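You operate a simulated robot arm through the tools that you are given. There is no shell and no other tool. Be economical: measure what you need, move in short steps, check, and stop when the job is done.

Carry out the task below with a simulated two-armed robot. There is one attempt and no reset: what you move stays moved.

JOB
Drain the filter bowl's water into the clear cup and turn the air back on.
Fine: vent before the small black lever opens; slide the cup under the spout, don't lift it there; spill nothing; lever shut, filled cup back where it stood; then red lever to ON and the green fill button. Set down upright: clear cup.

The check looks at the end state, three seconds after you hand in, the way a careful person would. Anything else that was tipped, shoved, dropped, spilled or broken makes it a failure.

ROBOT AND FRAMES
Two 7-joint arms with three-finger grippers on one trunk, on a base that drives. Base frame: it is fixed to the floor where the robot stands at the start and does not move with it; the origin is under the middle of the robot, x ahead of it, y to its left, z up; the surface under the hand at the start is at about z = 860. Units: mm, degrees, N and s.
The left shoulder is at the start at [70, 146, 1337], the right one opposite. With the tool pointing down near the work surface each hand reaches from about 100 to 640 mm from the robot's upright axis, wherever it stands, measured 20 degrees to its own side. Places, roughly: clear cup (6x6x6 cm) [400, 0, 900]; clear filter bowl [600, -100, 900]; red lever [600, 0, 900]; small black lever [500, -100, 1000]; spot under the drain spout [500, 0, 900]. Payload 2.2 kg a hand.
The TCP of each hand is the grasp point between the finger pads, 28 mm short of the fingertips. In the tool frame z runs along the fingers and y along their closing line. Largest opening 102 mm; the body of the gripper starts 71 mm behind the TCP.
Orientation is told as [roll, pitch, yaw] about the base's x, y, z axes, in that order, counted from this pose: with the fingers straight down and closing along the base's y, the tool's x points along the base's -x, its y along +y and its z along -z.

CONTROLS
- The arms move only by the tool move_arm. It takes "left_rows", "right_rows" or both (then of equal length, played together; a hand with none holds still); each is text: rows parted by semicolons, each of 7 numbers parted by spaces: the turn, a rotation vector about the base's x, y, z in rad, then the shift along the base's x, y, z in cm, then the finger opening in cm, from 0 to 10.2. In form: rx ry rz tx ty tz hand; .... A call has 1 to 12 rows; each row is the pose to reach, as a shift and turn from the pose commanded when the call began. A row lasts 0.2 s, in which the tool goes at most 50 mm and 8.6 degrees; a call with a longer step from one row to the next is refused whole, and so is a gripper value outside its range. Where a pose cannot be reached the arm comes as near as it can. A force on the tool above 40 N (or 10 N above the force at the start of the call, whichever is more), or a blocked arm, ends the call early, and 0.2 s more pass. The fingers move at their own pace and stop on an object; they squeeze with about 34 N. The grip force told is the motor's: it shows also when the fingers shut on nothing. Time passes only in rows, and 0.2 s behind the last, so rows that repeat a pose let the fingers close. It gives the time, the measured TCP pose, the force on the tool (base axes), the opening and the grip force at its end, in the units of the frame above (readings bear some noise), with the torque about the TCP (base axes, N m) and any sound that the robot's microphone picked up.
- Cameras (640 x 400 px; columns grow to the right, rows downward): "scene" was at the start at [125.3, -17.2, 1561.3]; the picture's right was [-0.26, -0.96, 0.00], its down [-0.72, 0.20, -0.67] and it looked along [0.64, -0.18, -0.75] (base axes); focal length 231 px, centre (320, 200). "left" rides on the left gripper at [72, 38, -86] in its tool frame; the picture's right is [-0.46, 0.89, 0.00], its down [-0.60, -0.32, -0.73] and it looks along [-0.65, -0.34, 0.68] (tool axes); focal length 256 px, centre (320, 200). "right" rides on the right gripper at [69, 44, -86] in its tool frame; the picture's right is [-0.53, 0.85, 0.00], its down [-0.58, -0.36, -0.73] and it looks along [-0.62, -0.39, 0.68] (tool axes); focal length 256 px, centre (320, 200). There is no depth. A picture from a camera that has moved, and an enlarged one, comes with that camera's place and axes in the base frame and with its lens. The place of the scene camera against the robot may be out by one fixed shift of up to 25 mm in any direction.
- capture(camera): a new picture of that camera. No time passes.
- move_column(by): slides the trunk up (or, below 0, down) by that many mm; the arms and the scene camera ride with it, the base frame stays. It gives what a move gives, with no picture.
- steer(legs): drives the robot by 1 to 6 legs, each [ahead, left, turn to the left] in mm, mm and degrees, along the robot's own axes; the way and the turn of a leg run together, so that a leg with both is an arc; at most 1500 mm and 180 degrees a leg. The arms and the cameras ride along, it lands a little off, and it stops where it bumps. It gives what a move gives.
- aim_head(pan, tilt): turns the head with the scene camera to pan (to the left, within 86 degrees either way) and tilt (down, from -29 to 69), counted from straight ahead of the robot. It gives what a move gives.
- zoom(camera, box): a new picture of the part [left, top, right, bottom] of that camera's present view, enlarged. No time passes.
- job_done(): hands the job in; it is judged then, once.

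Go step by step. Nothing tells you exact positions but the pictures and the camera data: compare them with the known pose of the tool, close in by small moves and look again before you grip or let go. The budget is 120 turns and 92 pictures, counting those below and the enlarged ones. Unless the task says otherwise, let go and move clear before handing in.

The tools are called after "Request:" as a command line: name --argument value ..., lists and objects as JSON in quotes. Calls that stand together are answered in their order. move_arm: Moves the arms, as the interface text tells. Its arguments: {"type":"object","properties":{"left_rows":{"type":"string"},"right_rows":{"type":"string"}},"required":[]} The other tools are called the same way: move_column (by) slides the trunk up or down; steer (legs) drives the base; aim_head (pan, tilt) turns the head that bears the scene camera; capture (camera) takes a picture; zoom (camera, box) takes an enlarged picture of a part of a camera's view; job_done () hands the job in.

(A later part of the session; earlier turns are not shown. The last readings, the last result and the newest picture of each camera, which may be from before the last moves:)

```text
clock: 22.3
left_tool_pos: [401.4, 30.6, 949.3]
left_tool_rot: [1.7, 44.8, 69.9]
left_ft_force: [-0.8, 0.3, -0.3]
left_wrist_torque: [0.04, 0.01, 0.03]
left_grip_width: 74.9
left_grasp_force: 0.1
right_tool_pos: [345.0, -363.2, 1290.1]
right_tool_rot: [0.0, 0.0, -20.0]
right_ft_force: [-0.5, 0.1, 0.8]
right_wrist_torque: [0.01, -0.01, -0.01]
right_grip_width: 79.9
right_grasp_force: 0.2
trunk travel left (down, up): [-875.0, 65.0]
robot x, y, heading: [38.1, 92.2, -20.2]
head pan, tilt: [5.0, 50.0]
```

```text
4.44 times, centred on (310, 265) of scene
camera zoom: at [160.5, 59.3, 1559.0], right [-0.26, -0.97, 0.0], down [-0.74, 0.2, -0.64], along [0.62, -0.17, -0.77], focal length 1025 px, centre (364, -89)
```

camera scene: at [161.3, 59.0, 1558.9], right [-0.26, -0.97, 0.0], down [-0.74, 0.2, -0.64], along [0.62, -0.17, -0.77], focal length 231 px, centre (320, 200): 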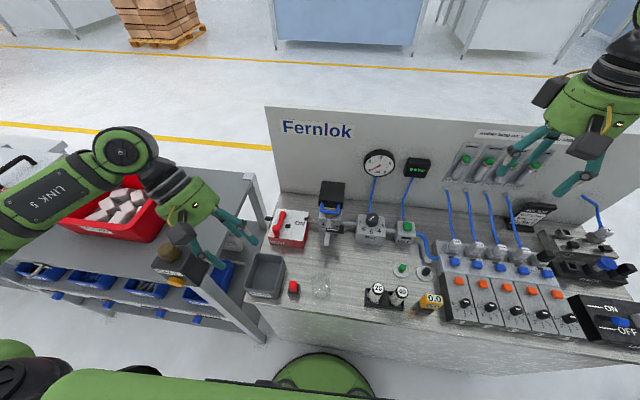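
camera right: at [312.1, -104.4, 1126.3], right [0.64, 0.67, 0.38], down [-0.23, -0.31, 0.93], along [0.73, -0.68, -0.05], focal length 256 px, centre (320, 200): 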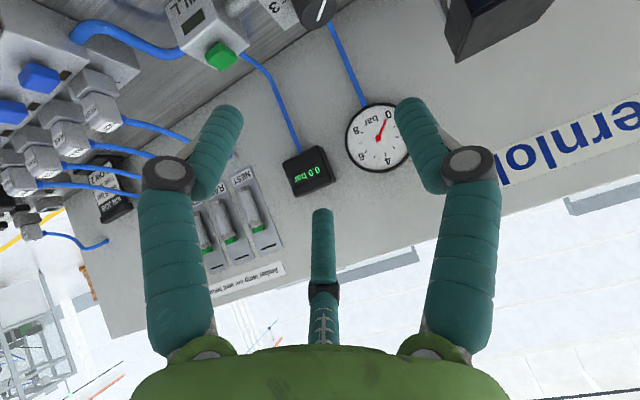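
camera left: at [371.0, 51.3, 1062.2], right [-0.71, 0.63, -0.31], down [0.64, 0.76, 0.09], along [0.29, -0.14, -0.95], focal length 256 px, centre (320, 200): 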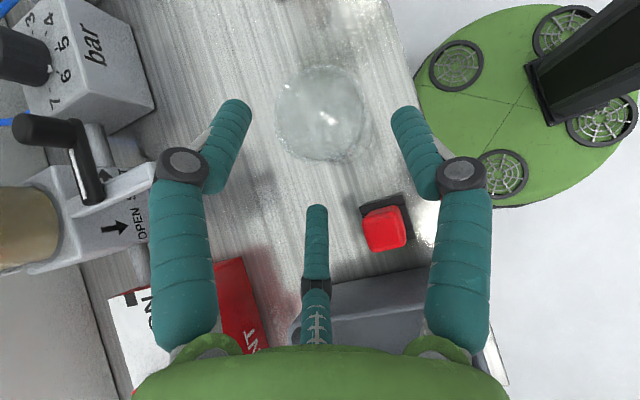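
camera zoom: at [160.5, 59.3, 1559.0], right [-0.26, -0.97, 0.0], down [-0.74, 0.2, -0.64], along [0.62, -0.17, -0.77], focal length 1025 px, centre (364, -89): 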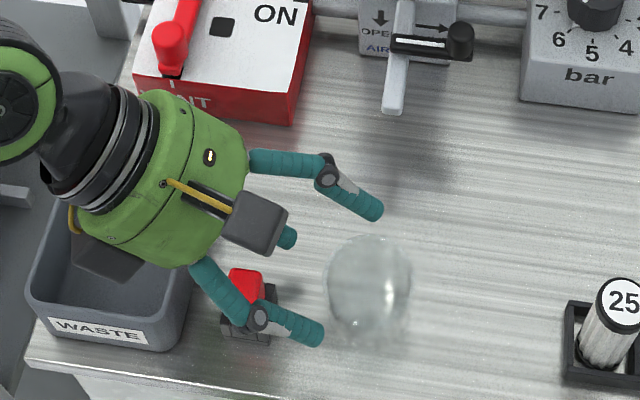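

The cup centre is about [381,-15], well centred between the fingers. I'll slide in along the finger axis.

Request:
move_arm --left_rows "0 0 0 -0.62 -1.4 -1.4 7.5; 0 0 0 -1.24 -2.8 -2.8 7.5; 0 0 0 -1.87 -4.14 -4.2 7.5; 0 0 0 -1.87 -4.14 -4.2 7.5"

Request:
capture --camera "left"

Request:
zoom --camera "scene" --box '[260, 220, 360, 310]'

```text
clock: 23.3
left_tool_pos: [383.9, -11.8, 907.5]
left_tool_rot: [1.6, 45.0, 69.8]
left_ft_force: [1.6, 6.3, 7.4]
left_wrist_torque: [0.3, -0.38, 0.24]
left_grip_width: 76.8
left_grasp_force: 1.5
right_tool_pos: [343.8, -362.4, 1291.1]
right_tool_rot: [-0.1, 0.0, -19.9]
right_ft_force: [-0.6, 0.1, 0.4]
right_wrist_torque: [0.0, 0.0, -0.01]
right_grip_width: 80.1
right_grasp_force: 0.1
trunk travel left (down, up): [-875.0, 65.0]
robot x, y, heading: [37.9, 92.5, -20.1]
head pan, tilt: [5.0, 50.0]
```

```text
51 pictures are left
camera left: at [353.3, 9.5, 1020.7], right [-0.71, 0.63, -0.31], down [0.64, 0.76, 0.09], along [0.29, -0.14, -0.95], focal length 256 px, centre (320, 200)
```

left: 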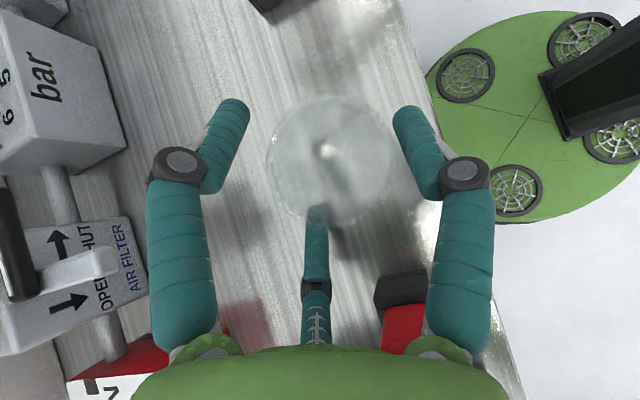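

```text
4.44 times, centred on (310, 265) of scene
camera zoom: at [160.7, 59.8, 1559.1], right [-0.26, -0.97, 0.0], down [-0.74, 0.2, -0.64], along [0.62, -0.17, -0.77], focal length 1025 px, centre (364, -89)
```

zoom: 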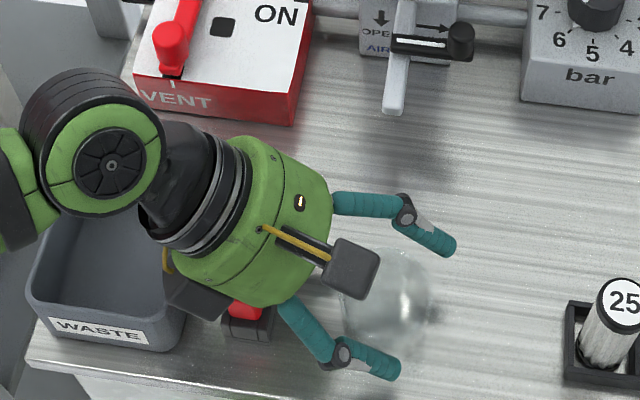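

There's a contact force, and the cup seems to have shifted about 13 mm right, so the central prong is probably solid. I'll back off and check the cup and the red button.

Request:
move_arm --left_rows "0 0 0 0.6 1.4 1.4 7.5; 0 0 0 1.2 2.8 2.8 7.5; 0 0 0 2.4 5.6 5.6 7.5; 0 0 0 2.4 5.6 5.6 7.5"

Request:
zoom --camera "scene" --box '[260, 220, 360, 310]'

Request:
zoom --camera "left" --box '[220, 30, 440, 270]'

```text
clock: 24.3
left_tool_pos: [406.3, 43.3, 962.9]
left_tool_rot: [1.9, 44.8, 69.9]
left_ft_force: [0.4, -0.3, -0.9]
left_wrist_torque: [-0.01, 0.03, 0.04]
left_grip_width: 75.0
left_grasp_force: 0.0
right_tool_pos: [344.4, -364.0, 1289.3]
right_tool_rot: [0.0, 0.0, -20.0]
right_ft_force: [0.1, 0.0, 0.8]
right_wrist_torque: [0.0, 0.04, 0.0]
right_grip_width: 79.8
right_grasp_force: 0.0
trunk travel left (down, up): [-875.0, 65.0]
robot x, y, heading: [40.9, 91.0, -20.2]
head pan, tilt: [5.0, 50.0]
```

```text
4.44 times, centred on (310, 265) of scene
camera zoom: at [160.8, 58.0, 1558.9], right [-0.26, -0.97, 0.0], down [-0.74, 0.2, -0.64], along [0.62, -0.17, -0.77], focal length 1025 px, centre (364, -89)
```

zoom: 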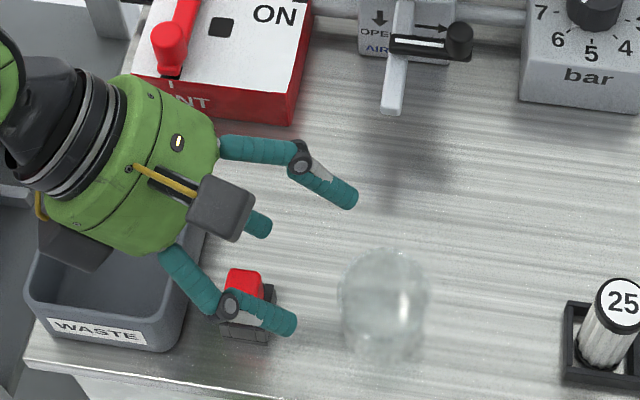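

```text
1.67 times, centred on (330, 150) of left
camera zoom: at [376.7, 64.6, 1075.4], right [-0.71, 0.63, -0.31], down [0.64, 0.76, 0.09], along [0.29, -0.14, -0.95], focal length 427 px, centre (303, 283)
```

zoom: 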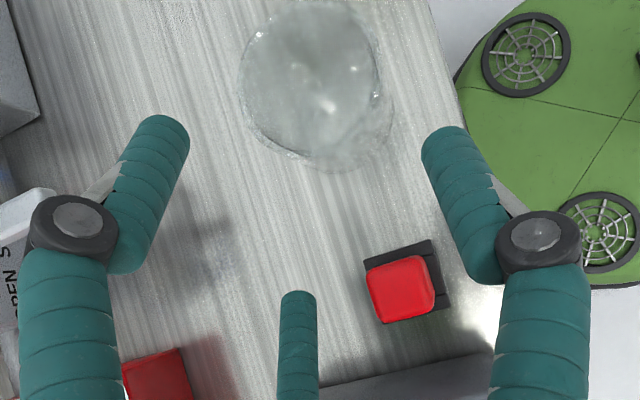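

The cup stayed upright but shifted to about [371,-22]; I have the original position recorded. I'll use a steeper tilt (60° below horizontal) and a higher grip so the prong stays above the rim.

Request:
move_arm --left_rows "0.123 -0.0448 0 -1 -1.2 0.5 7.5; 0.246 -0.0895 0 -1.7 -2.2 0.5 7.5; 0.246 -0.0895 0 -2.33 -3.2 0.3 7.5; 0.246 -0.0895 0 -2.33 -3.2 0.3 7.5"

Request:
capture --camera "left"

Request:
zoom --camera "scene" --box '[260, 220, 360, 310]'

```text
clock: 25.3
left_tool_pos: [383.4, 11.7, 967.4]
left_tool_rot: [1.8, 29.8, 69.9]
left_ft_force: [-0.3, 0.1, 0.2]
left_wrist_torque: [0.03, 0.01, -0.01]
left_grip_width: 75.0
left_grasp_force: 0.1
right_tool_pos: [344.5, -362.6, 1289.8]
right_tool_rot: [0.0, 0.0, -20.0]
right_ft_force: [-0.5, 0.1, -0.5]
right_wrist_torque: [0.02, 0.0, -0.02]
right_grip_width: 79.9
right_grasp_force: 0.3
trunk travel left (down, up): [-875.0, 65.0]
robot x, y, heading: [41.8, 93.5, -20.3]
head pan, tilt: [5.0, 50.0]
```

```text
47 pictures are left
camera left: at [344.4, 4.7, 1077.4], right [-0.69, 0.7, -0.21], down [0.62, 0.71, 0.33], along [0.37, 0.1, -0.92], focal length 256 px, centre (320, 200)
```

left: 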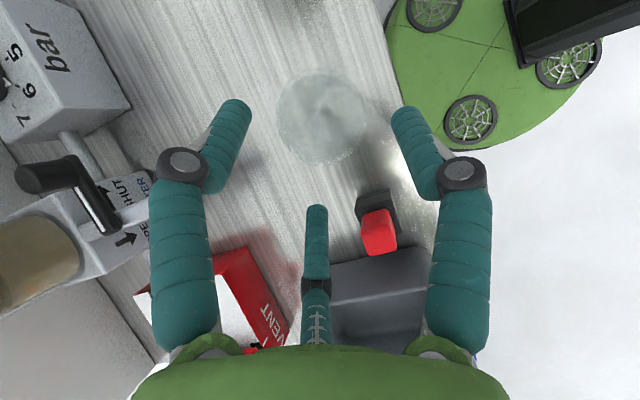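

```text
4.44 times, centred on (310, 265) of scene
camera zoom: at [160.8, 59.1, 1559.0], right [-0.26, -0.97, 0.0], down [-0.74, 0.2, -0.64], along [0.62, -0.17, -0.77], focal length 1025 px, centre (364, -89)
```

zoom: 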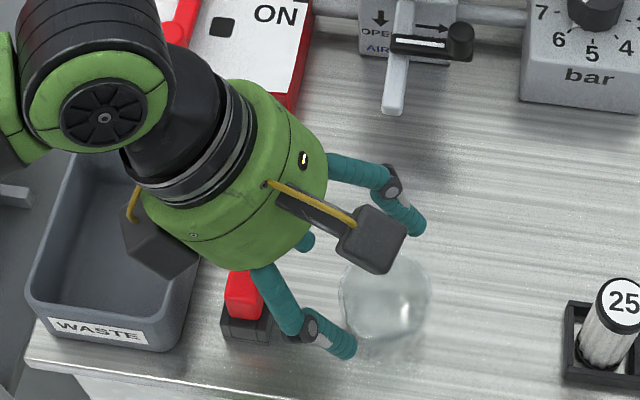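

The cup is near [374,-19]. Descending along the finger axis to the rim-height grip.

Request:
move_arm --left_rows "0 0 0 -0.2 -0.7 -1.6 7.5; 0 0 0 -0.4 -1.4 -3.2 7.5; 0 0 0 -0.64 -2.15 -4.8 7.5; 0 0 0 -0.64 -2.15 -4.8 7.5"

Request:
capture --camera "left"

Request:
zoom --camera "scene" --box '[260, 220, 360, 310]'

```text
clock: 26.3
left_tool_pos: [375.7, -7.9, 916.4]
left_tool_rot: [1.8, 29.8, 69.9]
left_ft_force: [-0.3, 0.2, 0.5]
left_wrist_torque: [0.0, -0.04, 0.01]
left_grip_width: 75.1
left_grasp_force: 0.0
right_tool_pos: [344.8, -364.4, 1289.3]
right_tool_rot: [0.0, 0.0, -20.0]
right_ft_force: [0.7, 0.9, -0.1]
right_wrist_torque: [-0.01, -0.02, -0.01]
right_grip_width: 80.1
right_grasp_force: 0.0
trunk travel left (down, up): [-875.0, 65.0]
robot x, y, heading: [38.4, 89.7, -20.2]
head pan, tilt: [5.0, 50.0]
```

```text
45 pictures are left
camera left: at [336.6, -16.0, 1028.2], right [-0.69, 0.7, -0.21], down [0.62, 0.71, 0.32], along [0.37, 0.09, -0.92], focal length 256 px, centre (320, 200)
```

left: 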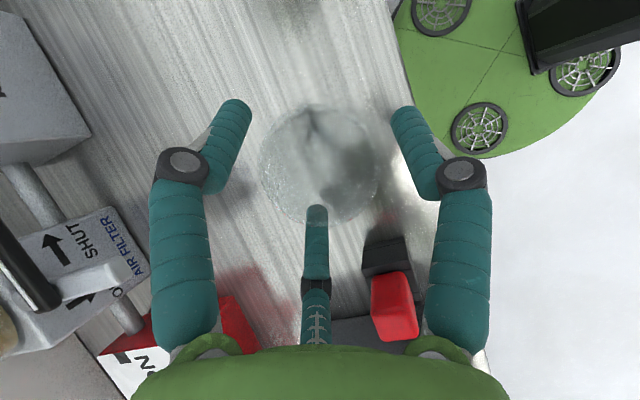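

```text
4.44 times, centred on (310, 265) of scene
camera zoom: at [160.8, 58.5, 1558.9], right [-0.26, -0.97, 0.0], down [-0.74, 0.2, -0.64], along [0.62, -0.17, -0.77], focal length 1025 px, centre (364, -89)
```

zoom: 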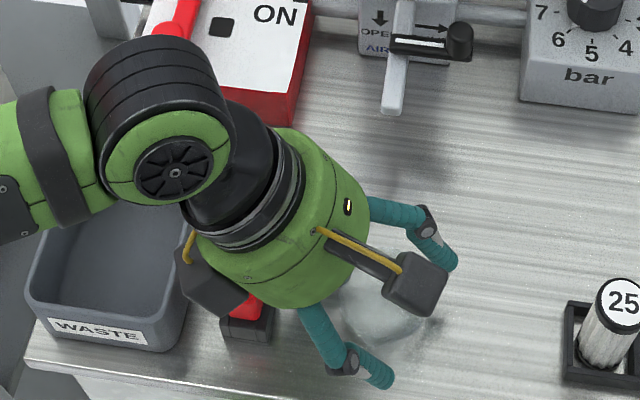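

No contact, and the cup is centred between the fingers. Closing gently.

Request:
move_arm --left_rows "0 0 0 0 0 0 6.6; 0 0 0 0 0 0 6.0; 0 0 0 0 0 0 5.4; 0 0 0 0 0 0 5.0; 0 0 0 0 0 0 5.0"

Request:
capture --camera "left"

```text
clock: 27.5
left_tool_pos: [376.7, -8.7, 917.1]
left_tool_rot: [1.8, 29.8, 69.9]
left_ft_force: [-0.3, -1.0, 1.6]
left_wrist_torque: [0.01, 0.0, 0.01]
left_grip_width: 59.4
left_grasp_force: 34.2
right_tool_pos: [343.5, -363.9, 1290.1]
right_tool_rot: [-0.1, 0.0, -19.9]
right_ft_force: [0.0, 0.2, 0.2]
right_wrist_torque: [-0.02, 0.0, 0.01]
right_grip_width: 80.2
right_grasp_force: 0.1
trunk travel left (down, up): [-875.0, 65.0]
robot x, y, heading: [40.1, 90.5, -20.1]
head pan, tilt: [5.0, 50.0]
```

```text
43 pictures are left
camera left: at [336.7, -15.9, 1028.6], right [-0.69, 0.7, -0.21], down [0.62, 0.71, 0.32], along [0.37, 0.09, -0.92], focal length 256 px, centre (320, 200)
```

left: 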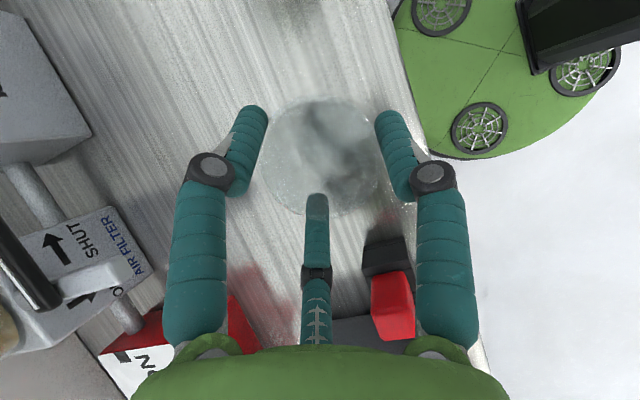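

The cup is gripped at 59 mm. Now I'll slide it along the bench in small steps toward the spout, stopping partway to measure.

Request:
move_arm --left_rows "0 0 0 0.6 -0.12 0 5; 0 0 0 1.5 -0.31 0 5; 0 0 0 2.6 -0.54 0 5; 0 0 0 3.7 -0.76 0 5; 0 0 0 4.8 -1.0 0 5; 0 0 0 5.8 -1.2 0 5; 0 0 0 6.5 -1.35 0 5; 0 0 0 6.8 -1.4 0 5; 0 0 0 6.8 -1.4 0 5"

Request:
zoom --camera "scene" --box '[260, 190, 370, 280]'

Request:
capture --camera "left"

```text
clock: 29.5
left_tool_pos: [444.7, -24.1, 918.0]
left_tool_rot: [1.8, 29.8, 69.8]
left_ft_force: [-0.6, -0.7, 0.2]
left_wrist_torque: [0.01, -0.03, 0.04]
left_grip_width: 59.8
left_grasp_force: 33.8
right_tool_pos: [344.9, -362.8, 1288.7]
right_tool_rot: [0.0, 0.0, -20.1]
right_ft_force: [-0.7, -0.1, -0.1]
right_wrist_torque: [0.01, -0.01, -0.03]
right_grip_width: 79.9
right_grasp_force: 0.0
trunk travel left (down, up): [-875.0, 65.0]
robot x, y, heading: [41.5, 88.3, -20.0]
head pan, tilt: [5.0, 50.0]
```

```text
4.44 times, centred on (315, 235) of scene
camera zoom: at [160.8, 58.5, 1558.9], right [-0.26, -0.97, 0.0], down [-0.74, 0.2, -0.64], along [0.62, -0.17, -0.77], focal length 1025 px, centre (342, 44)
```

zoom: 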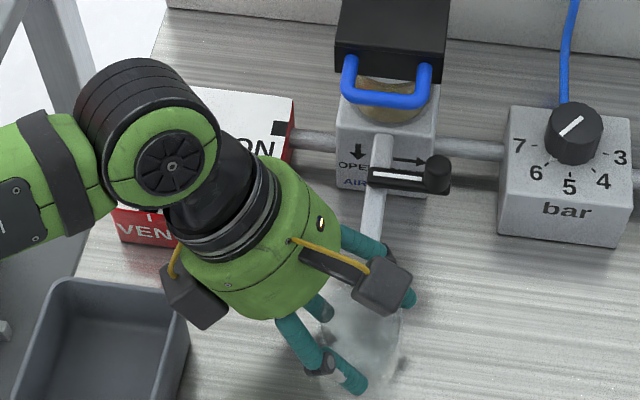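

```text
41 pictures are left
camera left: at [404.9, -30.6, 1029.2], right [-0.69, 0.7, -0.21], down [0.62, 0.71, 0.32], along [0.37, 0.09, -0.92], focal length 256 px, centre (320, 200)
```

left: 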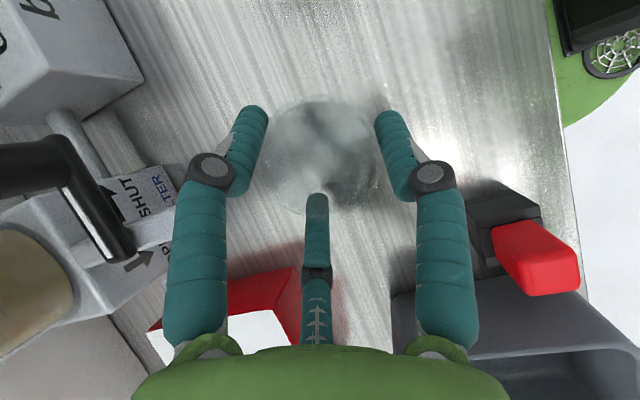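

The pictures show the fingers' closing line is really rotated about 28° clockwise from the nominal one, so the back finger would meet the spout. I'll rotate the held cup about its vertical axis by +24°, so the fingers align with the slide direction and the hand trails on the robot side.

Request:
move_arm --left_rows "0 0 0.07 -0.07 0.01 0 5; 0 0 0.14 -0.14 0.02 0 5; 0 0 0.21 -0.21 0.03 0 5; 0 0 0.28 -0.28 0.04 0 5; 0 0 0.35 -0.35 0.05 0 5; 0 0 0.42 -0.41 0.06 0 5; 0 0 0.42 -0.41 0.06 0 5"

Request:
zoom --camera "scene" --box '[260, 190, 370, 280]'

Request:
capture --camera "left"

```text
clock: 31.1
left_tool_pos: [441.4, -23.8, 918.0]
left_tool_rot: [1.8, 29.8, 94.1]
left_ft_force: [-0.1, 0.4, 1.7]
left_wrist_torque: [0.03, 0.01, 0.06]
left_grip_width: 59.1
left_grasp_force: 34.1
right_tool_pos: [342.8, -362.6, 1290.2]
right_tool_rot: [-0.1, 0.0, -20.1]
right_ft_force: [0.5, 0.2, 0.6]
right_wrist_torque: [-0.01, 0.0, 0.02]
right_grip_width: 80.2
right_grasp_force: 0.0
trunk travel left (down, up): [-875.0, 65.0]
robot x, y, heading: [38.2, 92.6, -19.9]
head pan, tilt: [5.0, 50.0]
```

```text
4.44 times, centred on (315, 235) of scene
camera zoom: at [160.6, 58.6, 1559.0], right [-0.26, -0.97, 0.0], down [-0.74, 0.2, -0.64], along [0.62, -0.17, -0.77], focal length 1025 px, centre (342, 44)
```

zoom: 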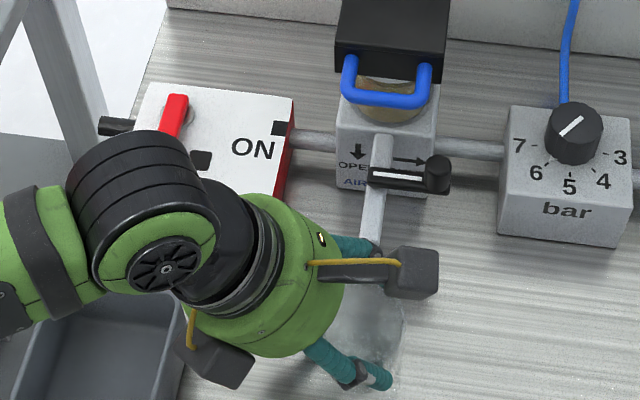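

```text
39 pictures are left
camera left: at [406.9, -46.4, 1029.4], right [-0.91, 0.35, -0.21], down [0.28, 0.9, 0.33], along [0.3, 0.24, -0.92], focal length 256 px, centre (320, 200)
```

left: 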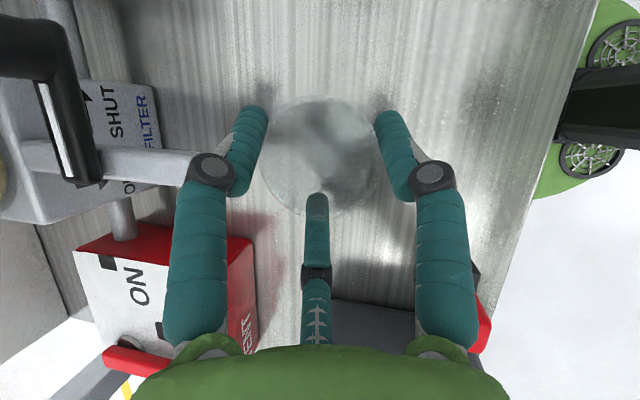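

On closer analysis this is effectively a three-jaw hand (fingers 120° apart). A vertical grasp with the spout entering between two fingers is best. I'll release the cup here, retreat along the finger axis, and re-orient.

Request:
move_arm --left_rows "0 0 0 0 0 0 6.3; 0 0 0 0 0 0 7; 0 0 0 0 0 0 7.5; 0 0 0 -0.05 1.2 2.1 7.5; 0 0 0 -0.1 2.4 4.2 7.5; 0 0 0 -0.2 4 7 7.5; 0 0 0 -0.3 6 10 7.5; 0 0 0 -0.4 8 13 7.5; 0 0 0 -0.4 8 13 7.5"

Request:
zoom --camera "scene" --box '[260, 190, 370, 280]'

```text
clock: 33.1
left_tool_pos: [436.3, 55.9, 1048.4]
left_tool_rot: [1.8, 29.9, 94.1]
left_ft_force: [0.4, 0.8, 0.0]
left_wrist_torque: [0.02, 0.0, 0.0]
left_grip_width: 75.2
left_grasp_force: 0.1
right_tool_pos: [343.5, -364.2, 1290.2]
right_tool_rot: [0.0, 0.2, -20.0]
right_ft_force: [0.4, -0.2, 0.0]
right_wrist_torque: [0.04, 0.01, 0.01]
right_grip_width: 80.2
right_grasp_force: 0.0
trunk travel left (down, up): [-875.0, 65.0]
robot x, y, heading: [41.5, 93.3, -20.2]
head pan, tilt: [5.0, 50.0]
```

```text
4.44 times, centred on (315, 235) of scene
camera zoom: at [161.0, 57.9, 1558.9], right [-0.26, -0.97, 0.0], down [-0.74, 0.2, -0.64], along [0.62, -0.17, -0.77], focal length 1025 px, centre (342, 44)
```

zoom: 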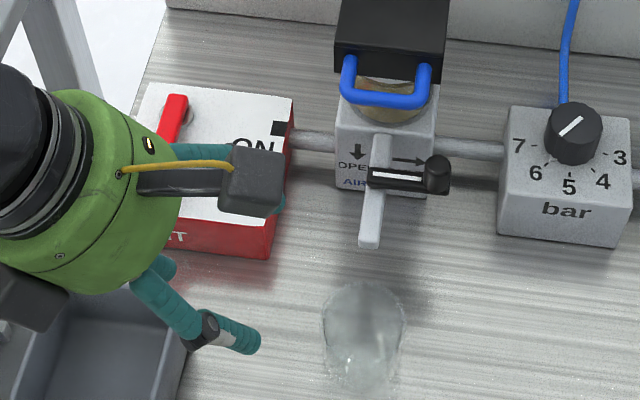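

The cup stands upright at about [443,-38] and the spout tip is at about [484,-53]. I'll turn the left hand to vertical with yaw -52°, in two calls.

Request:
move_arm --left_rows "0.0138 -0.036 -0.1374 0 0.5 1 7.5; 0.0276 -0.0719 -0.2749 0 1 2 7.5; 0.0414 -0.1079 -0.4123 0 1.5 3 7.5; 0.0552 -0.1439 -0.5497 0 2 4 7.5; 0.069 -0.1798 -0.6871 0 2 5 7.5; 0.0828 -0.2158 -0.8246 0 2 6 7.5; 0.0966 -0.2518 -0.962 0 2 6 7.5; 0.1104 -0.2877 -1.0994 0 2 6 7.5; 0.1242 -0.3237 -1.2369 0 2 6 7.5; 0.1242 -0.3237 -1.2369 0 2 6 7.5"

Request:
move_arm --left_rows "0.0138 -0.036 -0.1374 0 0 0 7.5; 0.0276 -0.0719 -0.2749 0 0 0 7.5; 0.0414 -0.1079 -0.4123 0 0 0 7.5; 0.0552 -0.1439 -0.5497 0 0 0 7.5; 0.069 -0.1798 -0.6871 0 0 0 7.5; 0.0828 -0.2158 -0.8246 0 -1 0 7.5; 0.0966 -0.2518 -0.962 0 -3 -1 7.5; 0.1104 -0.2877 -1.0994 0 -5 -2 7.5; 0.1242 -0.3237 -1.2369 0 -7 -3 7.5; 0.1242 -0.3237 -1.2369 0 -7 -3 7.5"

Request:
capture --camera "left"

```text
clock: 35.3
left_tool_pos: [436.5, 76.9, 1107.4]
left_tool_rot: [-9.7, 14.6, 17.8]
left_ft_force: [-0.3, 0.3, -0.7]
left_wrist_torque: [0.0, -0.02, 0.0]
left_grip_width: 75.0
left_grasp_force: 0.1
right_tool_pos: [344.2, -363.5, 1288.6]
right_tool_rot: [0.0, 0.1, -20.0]
right_ft_force: [0.1, -0.2, 0.1]
right_wrist_torque: [-0.02, 0.02, 0.0]
right_grip_width: 79.9
right_grasp_force: 0.1
trunk travel left (down, up): [-875.0, 65.0]
robot x, y, heading: [39.9, 93.8, -20.0]
head pan, tilt: [5.0, 50.0]
```

```text
clock: 37.5
left_tool_pos: [436.4, 7.5, 1077.3]
left_tool_rot: [1.8, -0.3, -52.1]
left_ft_force: [0.4, -0.5, -0.3]
left_wrist_torque: [0.01, 0.02, 0.01]
left_grip_width: 75.0
left_grasp_force: 0.1
right_tool_pos: [344.9, -362.2, 1289.3]
right_tool_rot: [0.1, 0.0, -19.9]
right_ft_force: [0.4, 0.0, 0.1]
right_wrist_torque: [0.02, -0.03, 0.03]
right_grip_width: 80.0
right_grasp_force: 0.1
trunk travel left (down, up): [-875.0, 65.0]
robot x, y, heading: [36.5, 90.0, -20.1]
head pan, tilt: [5.0, 50.0]
```

```text
37 pictures are left
camera left: at [419.2, 84.3, 1164.6], right [0.98, 0.18, 0.03], down [0.1, -0.68, 0.72], along [0.15, -0.71, -0.69], focal length 256 px, centre (320, 200)
```

left: 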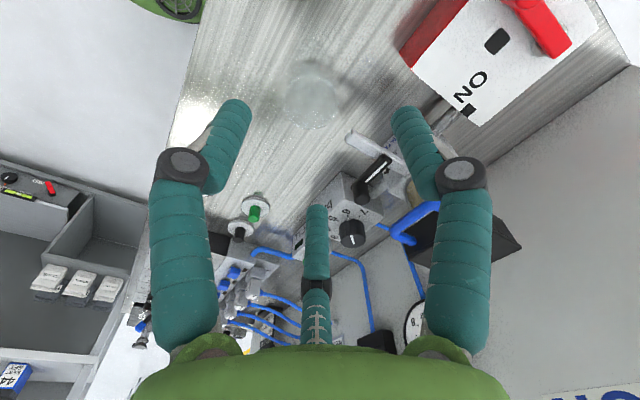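

The cup is confirmed at [442,-39] and the spout tip at [485,-54]. Moving over the cup and part way down.

Request:
move_arm --left_rows "0 0 0 0.3 -2.3 -2.5 7.5; 0 0 0 0.56 -4.65 -5 7.5; 0 0 0 0.56 -4.65 -9 7.5; 0 0 0 0.56 -4.65 -12 7.5; 0 0 0 0.56 -4.65 -12 7.5"

Request:
capture --camera "left"

Request:
zoom --camera "scene" --box '[260, 190, 370, 280]'

```text
clock: 38.7
left_tool_pos: [444.5, -42.4, 955.6]
left_tool_rot: [1.9, -0.2, -52.0]
left_ft_force: [0.5, -0.1, 0.3]
left_wrist_torque: [-0.01, 0.0, 0.0]
left_grip_width: 75.1
left_grasp_force: 0.0
right_tool_pos: [342.9, -365.6, 1288.4]
right_tool_rot: [0.1, 0.1, -20.1]
right_ft_force: [0.1, -0.3, -0.5]
right_wrist_torque: [0.02, 0.01, 0.01]
right_grip_width: 79.9
right_grasp_force: 0.2
trunk travel left (down, up): [-875.0, 65.0]
robot x, y, heading: [39.0, 92.9, -20.0]
head pan, tilt: [5.0, 50.0]
```

```text
36 pictures are left
camera left: at [426.2, 36.8, 1043.4], right [0.98, 0.18, 0.03], down [0.1, -0.68, 0.72], along [0.15, -0.71, -0.69], focal length 256 px, centre (320, 200)
```

left: 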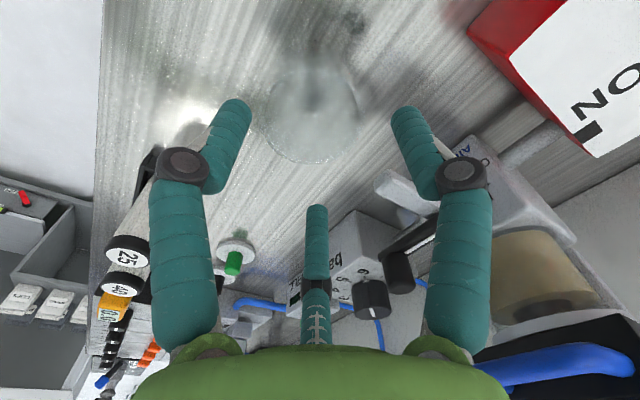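

```text
4.44 times, centred on (315, 235) of scene
camera zoom: at [160.7, 57.7, 1558.9], right [-0.26, -0.97, 0.0], down [-0.74, 0.2, -0.64], along [0.62, -0.17, -0.77], focal length 1025 px, centre (342, 44)
```

zoom: 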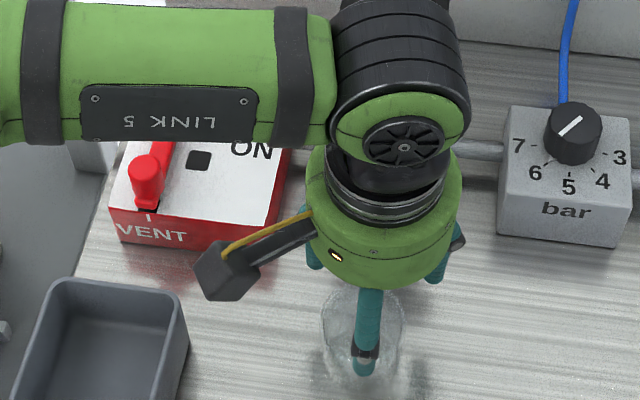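

The cup is centred beneath the hand. Descending to z ≈ 914 and closing.

Request:
move_arm --left_rows "0 0 0 -0.2 0 -1.5 7.5; 0 0 0 -0.2 0 -3 7.5; 0 0 0 -0.2 0 -4.3 7.5; 0 0 0 -0.2 0 -4.3 7.5; 0 0 0 -0.2 0 -4.3 6.6; 0 0 0 -0.2 0 -4.3 6.0; 0 0 0 -0.2 0 -4.3 5.4; 0 0 0 -0.2 0 -4.3 5; 0 0 0 -0.2 0 -4.3 5"

Request:
capture --camera "left"

Request:
zoom --camera "scene" --box '[260, 190, 370, 280]'

```text
clock: 40.7
left_tool_pos: [441.0, -40.3, 915.0]
left_tool_rot: [1.8, -0.2, -52.0]
left_ft_force: [-1.0, 0.4, 2.3]
left_wrist_torque: [0.03, 0.07, -0.02]
left_grip_width: 55.3
left_grasp_force: 33.5
right_tool_pos: [343.7, -363.0, 1290.1]
right_tool_rot: [0.0, 0.0, -20.0]
right_ft_force: [0.8, 0.8, -0.2]
right_wrist_torque: [-0.03, 0.04, -0.02]
right_grip_width: 79.9
right_grasp_force: 0.0
trunk travel left (down, up): [-875.0, 65.0]
robot x, y, heading: [40.5, 90.2, -19.9]
head pan, tilt: [5.0, 50.0]
```

```text
34 pictures are left
camera left: at [423.2, 37.9, 1002.6], right [0.98, 0.18, 0.03], down [0.1, -0.68, 0.72], along [0.15, -0.71, -0.69], focal length 256 px, centre (320, 200)
```

left: 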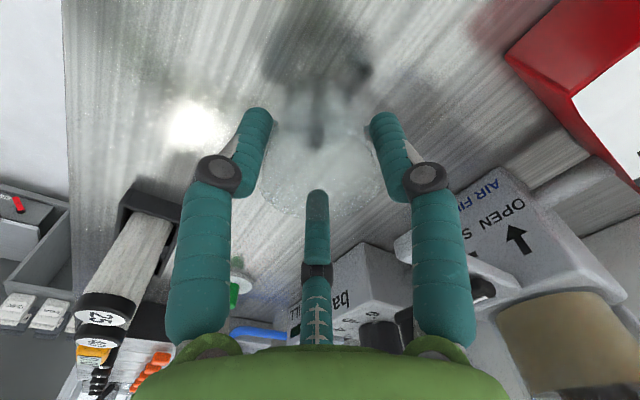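

```text
4.44 times, centred on (315, 235) of scene
camera zoom: at [160.4, 58.7, 1559.0], right [-0.26, -0.97, 0.0], down [-0.74, 0.2, -0.64], along [0.62, -0.17, -0.77], focal length 1025 px, centre (342, 44)
```

zoom: 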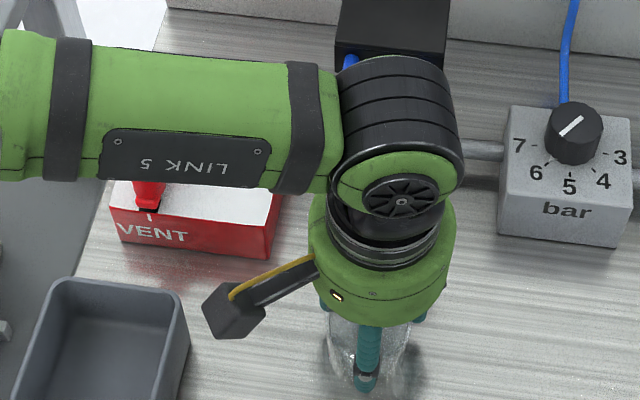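

Gripped (55 mm). Sliding the cup the last ~38 mm under the spout.

Request:
move_arm --left_rows "0 0 0 0.5 -0.08 0 5; 0 0 0 1.2 -0.2 0 5; 0 0 0 2 -0.33 0 5; 0 0 0 2.8 -0.45 0 5; 0 0 0 3.4 -0.55 0 5; 0 0 0 3.8 -0.6 0 5; 0 0 0 3.8 -0.6 0 5"

Request:
capture --camera "left"

Request:
zoom --camera "scene" --box '[260, 190, 370, 280]'

```text
clock: 42.3
left_tool_pos: [474.3, -46.4, 915.1]
left_tool_rot: [1.9, -0.1, -52.2]
left_ft_force: [-14.2, 4.2, 2.1]
left_wrist_torque: [-0.45, -1.54, 0.01]
left_grip_width: 54.8
left_grasp_force: 34.4
right_tool_pos: [340.0, -361.6, 1290.7]
right_tool_rot: [0.0, -0.1, -20.1]
right_ft_force: [0.1, 0.0, 0.7]
right_wrist_torque: [0.03, -0.01, 0.01]
right_grip_width: 80.2
right_grasp_force: 0.1
trunk travel left (down, up): [-875.0, 65.0]
robot x, y, heading: [40.0, 94.9, -20.3]
head pan, tilt: [5.0, 50.0]
```

```text
32 pictures are left
camera left: at [456.5, 32.2, 1002.7], right [0.98, 0.18, 0.03], down [0.1, -0.68, 0.72], along [0.15, -0.71, -0.69], focal length 256 px, centre (320, 200)
```

left: 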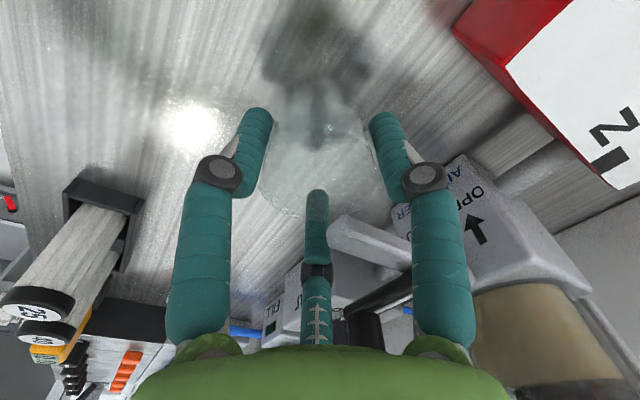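

```text
4.44 times, centred on (315, 235) of scene
camera zoom: at [156.0, 59.8, 1559.3], right [-0.26, -0.97, 0.0], down [-0.74, 0.2, -0.65], along [0.62, -0.17, -0.76], focal length 1025 px, centre (342, 44)
```

zoom: 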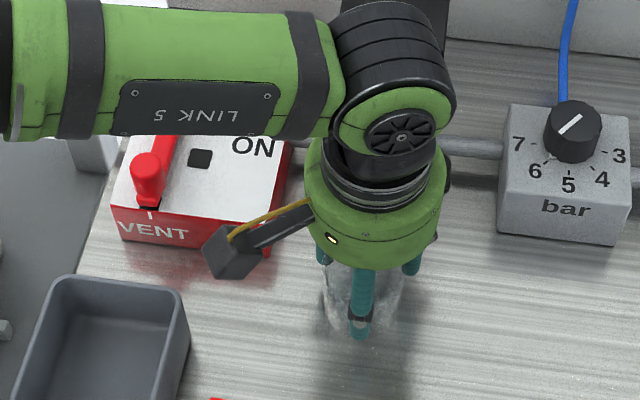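

Contact force at wrist height: the wrist is touching the black box while the cup is already partly under the spout. I'll relax, release the cup, back off slightly and lift out.

Request:
move_arm --left_rows "0 0 0 -0.45 0.05 0 5; 0 0 0 -0.45 0.05 0 5.8; 0 0 0 -0.45 0.05 0 6.4; 0 0 0 -0.45 0.05 0 6.9; 0 0 0 -0.75 0.15 0 6.9; 0 0 0 -0.75 0.15 1 6.9; 0 0 0 -0.75 0.15 3 6.9; 0 0 0 -1 0.2 6 6.9; 0 0 0 -1.5 0.4 9 6.9; 0 0 0 -2.5 0.8 12 6.9; 0 0 0 -2.5 0.8 12 6.9"

Request:
capture --camera "left"

Request:
zoom --camera "scene" --box '[260, 190, 370, 280]'

```text
clock: 44.7
left_tool_pos: [452.4, -37.7, 1035.3]
left_tool_rot: [1.7, -0.2, -52.0]
left_ft_force: [-0.7, -0.3, 0.3]
left_wrist_torque: [0.07, 0.02, 0.03]
left_grip_width: 69.1
left_grasp_force: 0.0
right_tool_pos: [344.6, -363.2, 1289.2]
right_tool_rot: [0.0, 0.1, -19.9]
right_ft_force: [-0.4, 0.3, -0.2]
right_wrist_torque: [0.02, 0.0, -0.03]
right_grip_width: 79.9
right_grasp_force: 0.1
trunk travel left (down, up): [-875.0, 65.0]
robot x, y, heading: [39.5, 96.4, -20.0]
head pan, tilt: [5.0, 50.0]
```

```text
30 pictures are left
camera left: at [436.9, 40.7, 1122.6], right [0.98, 0.18, 0.03], down [0.1, -0.68, 0.72], along [0.15, -0.71, -0.69], focal length 256 px, centre (320, 200)
```

left: 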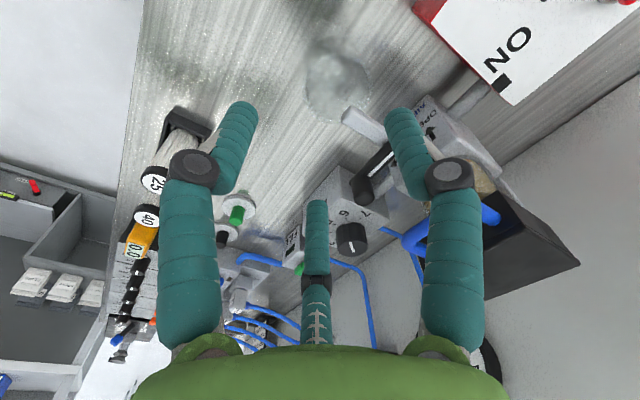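

```text
4.44 times, centred on (315, 235) of scene
camera zoom: at [161.1, 58.3, 1558.9], right [-0.26, -0.97, 0.0], down [-0.74, 0.2, -0.64], along [0.62, -0.17, -0.77], focal length 1025 px, centre (342, 44)
```

zoom: 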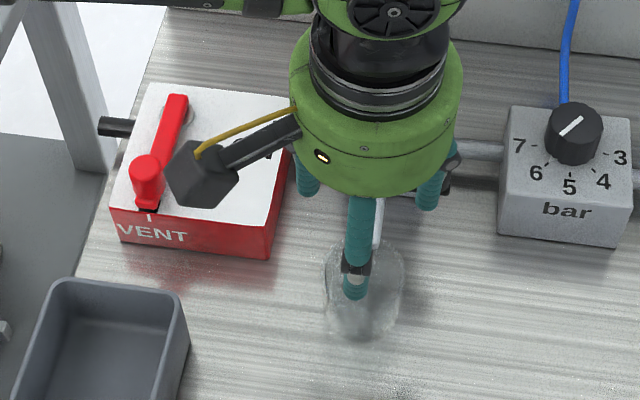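

The cup is at [475,-47] and the spout tip end is about 11 mm forward of its centre. I'll push the cup another ~8 mm from the front with closed fingers for margin.

Request:
move_arm --left_rows "0 0 0 -2 0.7 0 5; 0 0 0 -3.6 1.3 0 2; 0 0 0 -3.6 1.3 -1 0; 0 0 0 -3.6 1.3 -5 0; 0 0 0 -3.6 1.3 -9 0; 0 0 0 -3.6 1.3 -13 0; 0 0 0 -3.0 1.1 -13 0; 0 0 0 -2.5 0.9 -13 0; 0 0 0 -2.1 0.75 -13 0; 0 0 0 -2.1 0.75 -13 0"

Request:
zoom --camera "scene" --box '[260, 190, 370, 280]'

```text
clock: 46.9
left_tool_pos: [432.6, -29.7, 905.5]
left_tool_rot: [1.8, -0.2, -52.0]
left_ft_force: [0.1, 0.3, -0.3]
left_wrist_torque: [-0.02, 0.02, -0.01]
left_grip_width: 2.0
left_grasp_force: 31.6
right_tool_pos: [344.5, -363.3, 1290.7]
right_tool_rot: [0.0, 0.1, -20.0]
right_ft_force: [0.2, 0.6, 0.2]
right_wrist_torque: [-0.04, 0.0, -0.02]
right_grip_width: 80.2
right_grasp_force: 0.1
trunk travel left (down, up): [-875.0, 65.0]
robot x, y, heading: [41.4, 91.7, -20.2]
head pan, tilt: [5.0, 50.0]
```

```text
4.44 times, centred on (315, 235) of scene
camera zoom: at [160.8, 58.5, 1558.9], right [-0.26, -0.97, 0.0], down [-0.74, 0.2, -0.64], along [0.62, -0.17, -0.77], focal length 1025 px, centre (342, 44)
```

zoom: 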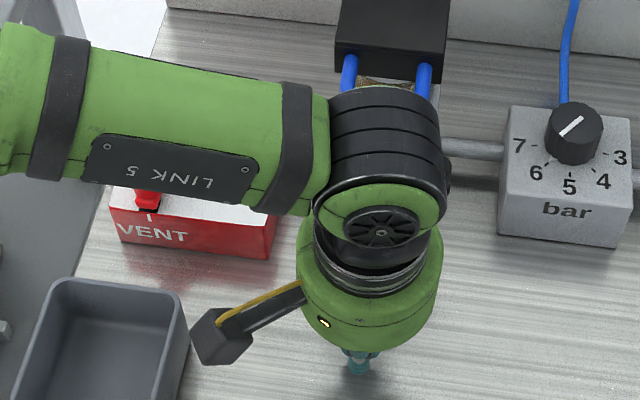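

Pushing 12 mm forward, then checking.

Request:
move_arm --left_rows "0 0 0 0.4 -0.14 0 0; 0 0 0 0.75 -0.27 0 0; 0 0 0 1.13 -0.41 0 0; 0 0 0 1.13 -0.41 0 0"

Request:
capture --camera "left"

```text
clock: 47.9
left_tool_pos: [443.5, -34.7, 906.2]
left_tool_rot: [1.8, -0.2, -52.0]
left_ft_force: [0.1, -0.5, -0.6]
left_wrist_torque: [-0.01, 0.0, 0.0]
left_grip_width: 2.1
left_grasp_force: 30.9
right_tool_pos: [344.1, -363.6, 1289.7]
right_tool_rot: [-0.1, 0.0, -20.0]
right_ft_force: [-0.2, -0.4, 0.2]
right_wrist_torque: [0.0, 0.01, 0.02]
right_grip_width: 80.1
right_grasp_force: 0.1
trunk travel left (down, up): [-875.0, 65.0]
robot x, y, heading: [41.1, 91.5, -20.2]
head pan, tilt: [5.0, 50.0]
```

```text
27 pictures are left
camera left: at [425.9, 43.5, 992.4], right [0.98, 0.18, 0.03], down [0.1, -0.68, 0.72], along [0.15, -0.71, -0.69], focal length 256 px, centre (320, 200)
```

left: 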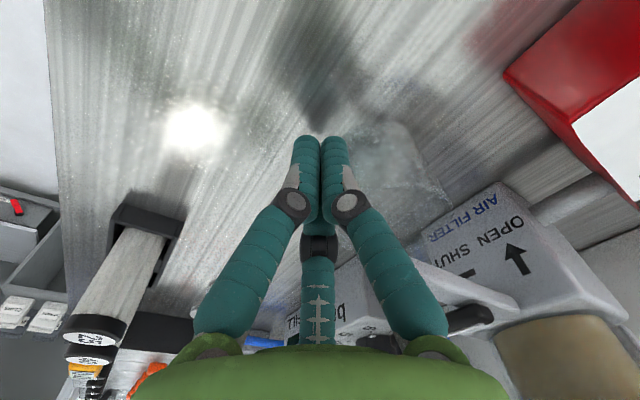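

The view is ambiguous. I'll lift away and re-measure the cup against the spout.

Request:
move_arm --left_rows "0 0 0 -1 0.4 0 0; 0 0 0 -2.5 0.9 1 0; 0 0 0 -3 1.5 5 0; 0 0 0 -3 3 9.5 0; 0 0 0 -3 5 13.5 0; 0 0 0 -3 8 16 2; 0 0 0 -3 12 17 5; 0 0 0 -3 15 17 5; 0 0 0 -3 15 17 5"

Request:
zoom --camera "scene" --box '[260, 180, 370, 270]'

Request:
capture --camera "left"

```text
clock: 49.9
left_tool_pos: [414.1, 116.8, 1074.9]
left_tool_rot: [1.9, -0.1, -52.0]
left_ft_force: [-0.9, -0.6, 1.1]
left_wrist_torque: [0.05, 0.01, 0.05]
left_grip_width: 50.0
left_grasp_force: 0.2
right_tool_pos: [344.3, -364.4, 1288.3]
right_tool_rot: [0.0, 0.0, -20.0]
right_ft_force: [0.2, -1.1, -0.3]
right_wrist_torque: [-0.02, -0.03, -0.02]
right_grip_width: 80.0
right_grasp_force: 0.1
trunk travel left (down, up): [-875.0, 65.0]
robot x, y, heading: [40.2, 92.8, -20.0]
head pan, tilt: [5.0, 50.0]
```

```text
4.44 times, centred on (315, 225) of scene
camera zoom: at [160.9, 57.2, 1558.9], right [-0.26, -0.97, 0.0], down [-0.74, 0.2, -0.64], along [0.62, -0.17, -0.77], focal length 1025 px, centre (342, 89)
```

zoom: 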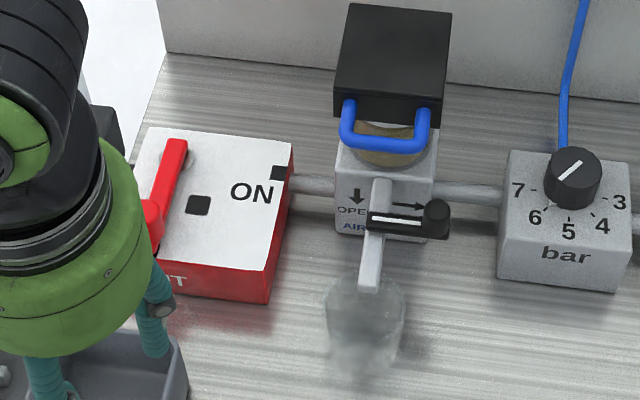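

```text
25 pictures are left
camera left: at [397.0, 194.4, 1161.5], right [0.98, 0.18, 0.03], down [0.1, -0.68, 0.72], along [0.15, -0.71, -0.69], focal length 256 px, centre (320, 200)
```

left: 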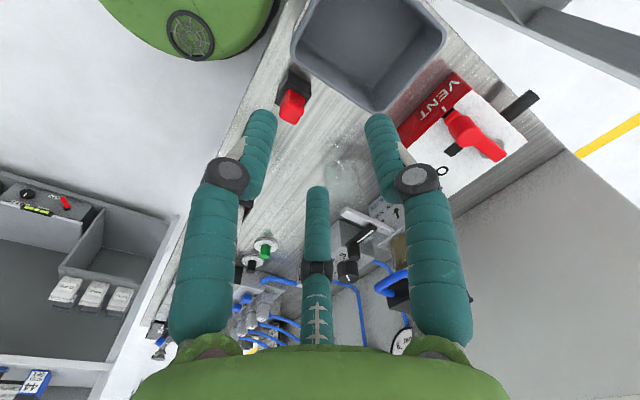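

The spout tip is now directly over the centre of the cup. Next is the black lever: I'll bring the right hand, pitched 45°, toward its knob from the robot side and move the left hand aside.

Request:
move_arm --left_rows "0 0 0 0 1 0.5 5; 0 0 0 0 2 1 5; 0 0 0 0 3 1.5 5; 0 0 0 0 4 2 5; 0 0 0 0 5 2.5 5; 0 0 0 0 6 3 5; 0 0 0 0 7 4 5; 0 0 0 0 7 4 5; 0 0 0 0 7 4 5; 0 0 0 0 7 4 5; 0 0 0 0 7 4 5; 0 0 0 0 7 4 5" --right_rows "-0.0245 -0.0671 0 0.8 2.6 -2.3 7; -0.0489 -0.1342 0 1.6 5.2 -4.6 6; -0.0734 -0.2013 0 2.4 7.8 -6.9 5; -0.0978 -0.2684 0 3.3 10.3 -9.2 4; -0.1223 -0.3355 0 4.1 12.9 -11.5 4; -0.1467 -0.4025 0 4.9 15.5 -13.8 4; -0.1712 -0.4696 0 5.7 18.1 -16.1 4; -0.1956 -0.5367 0 6.5 20.7 -18.4 4; -0.2201 -0.6038 0 7.4 23.2 -20.7 4; -0.2445 -0.6709 0 8.2 25.8 -23 4; -0.269 -0.738 0 9 28.4 -25.3 4; -0.269 -0.738 0 9 28.4 -25.3 4"

Request:
capture --camera "right"

Request:
zoom --camera "scene" --box '[260, 150, 400, 270]'

```text
clock: 52.5
left_tool_pos: [413.4, 185.5, 1114.3]
left_tool_rot: [1.8, -0.2, -52.1]
left_ft_force: [0.2, 0.6, -0.6]
left_wrist_torque: [0.04, 0.02, 0.01]
left_grip_width: 49.9
left_grasp_force: 0.1
right_tool_pos: [410.6, -184.5, 1114.5]
right_tool_rot: [0.0, -45.1, -20.0]
right_ft_force: [0.8, 0.0, 1.0]
right_wrist_torque: [0.03, 0.03, 0.0]
right_grip_width: 40.1
right_grasp_force: 0.0
right hand out of reach, approached as far as the arm can: row 8, 9, 10, 11, 12
trunk travel left (down, up): [-875.0, 65.0]
robot x, y, heading: [39.5, 90.3, -20.2]
head pan, tilt: [5.0, 50.0]
```

```text
24 pictures are left
camera right: at [321.3, -105.8, 1127.3], right [0.64, 0.67, 0.38], down [-0.23, -0.31, 0.92], along [0.73, -0.68, -0.05], focal length 256 px, centre (320, 200)
```

right: 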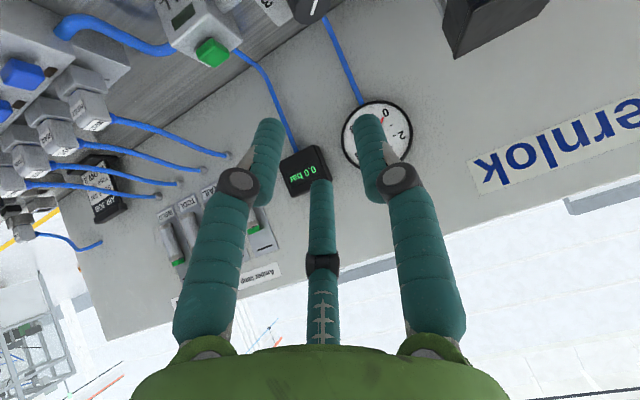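

```text
3.33 times, centred on (330, 210) of scene
camera zoom: at [160.4, 58.5, 1559.0], right [-0.26, -0.97, 0.0], down [-0.74, 0.2, -0.64], along [0.62, -0.17, -0.77], focal length 768 px, centre (287, 167)
```

zoom: 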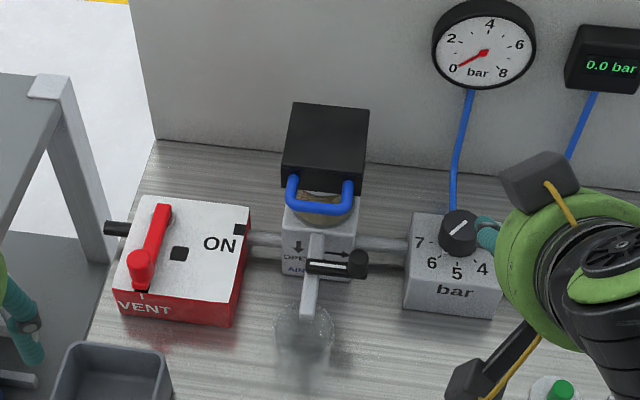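

The pitched pose is out of reach for the right arm. I'll tilt it sideways instead (hand to the right, fingers pointing left-down), rotating in two calls.

Request:
move_arm --right_rows "0.1033 0.0482 -0.0806 0.3 -0.6 0.3 4; 0.2067 0.0964 -0.1612 0.6 -1.2 0.6 4; 0.31 0.1446 -0.2418 0.9 -1.8 0.9 4; 0.4133 0.1928 -0.3224 1.2 -2.4 1.2 4; 0.5167 0.241 -0.403 1.5 -3 1.5 4; 0.62 0.2892 -0.4836 1.8 -3.6 1.6 4; 0.7233 0.3374 -0.5642 2.1 -4 1.6 4; 0.8267 0.3856 -0.6448 2.4 -4.2 1.6 4; 0.8267 0.3856 -0.6448 2.4 -4.2 1.6 4"

Request:
move_arm --right_rows "0.1033 0.0482 -0.0806 0.3 0 0 4; 0.2067 0.0964 -0.1612 0.6 0 0 4; 0.31 0.1446 -0.2418 0.9 0 0 4; 0.4133 0.1928 -0.3224 1.2 0 0 4; 0.5167 0.241 -0.403 1.5 0 0 4; 0.62 0.2892 -0.4836 2 0 0 4; 0.7233 0.3374 -0.5642 2.5 0 0 4; 0.7233 0.3374 -0.5642 2.5 0 0 4"

Request:
capture --camera "scene"

```text
clock: 54.5
left_tool_pos: [413.8, 185.3, 1114.7]
left_tool_rot: [1.7, -0.2, -52.0]
left_ft_force: [-0.4, 0.7, 0.6]
left_wrist_torque: [-0.02, 0.04, 0.03]
left_grip_width: 50.1
left_grasp_force: 0.0
right_tool_pos: [433.3, -221.2, 1127.6]
right_tool_rot: [19.5, 3.3, -67.2]
right_ft_force: [0.3, 0.0, 0.1]
right_wrist_torque: [0.02, -0.01, 0.0]
right_grip_width: 39.9
right_grasp_force: 0.1
trunk travel left (down, up): [-875.0, 65.0]
robot x, y, heading: [42.5, 90.4, -19.8]
head pan, tilt: [5.0, 50.0]
```

```text
clock: 56.3
left_tool_pos: [415.3, 185.1, 1114.6]
left_tool_rot: [1.8, -0.2, -52.0]
left_ft_force: [0.2, -0.4, 0.6]
left_wrist_torque: [-0.02, 0.0, 0.0]
left_grip_width: 50.0
left_grasp_force: 0.1
right_tool_pos: [457.7, -222.2, 1127.7]
right_tool_rot: [-0.1, 45.1, -110.1]
right_ft_force: [0.1, -0.1, -0.4]
right_wrist_torque: [0.01, 0.0, 0.02]
right_grip_width: 40.1
right_grasp_force: 0.0
trunk travel left (down, up): [-875.0, 65.0]
robot x, y, heading: [42.3, 94.7, -20.0]
head pan, tilt: [5.0, 50.0]
```

```text
22 pictures are left
camera scene: at [160.7, 58.6, 1558.9], right [-0.26, -0.97, 0.0], down [-0.74, 0.2, -0.64], along [0.62, -0.17, -0.77], focal length 231 px, centre (320, 200)
```

scene: 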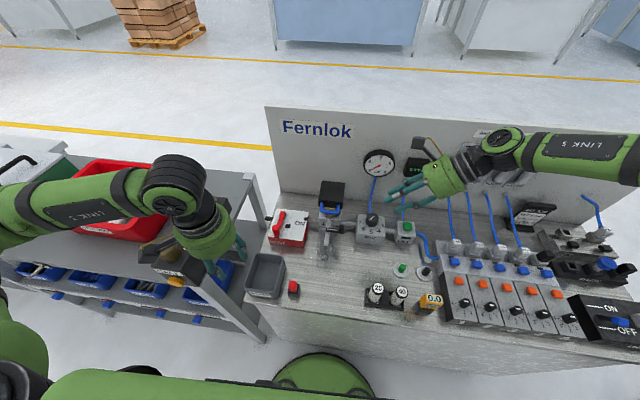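

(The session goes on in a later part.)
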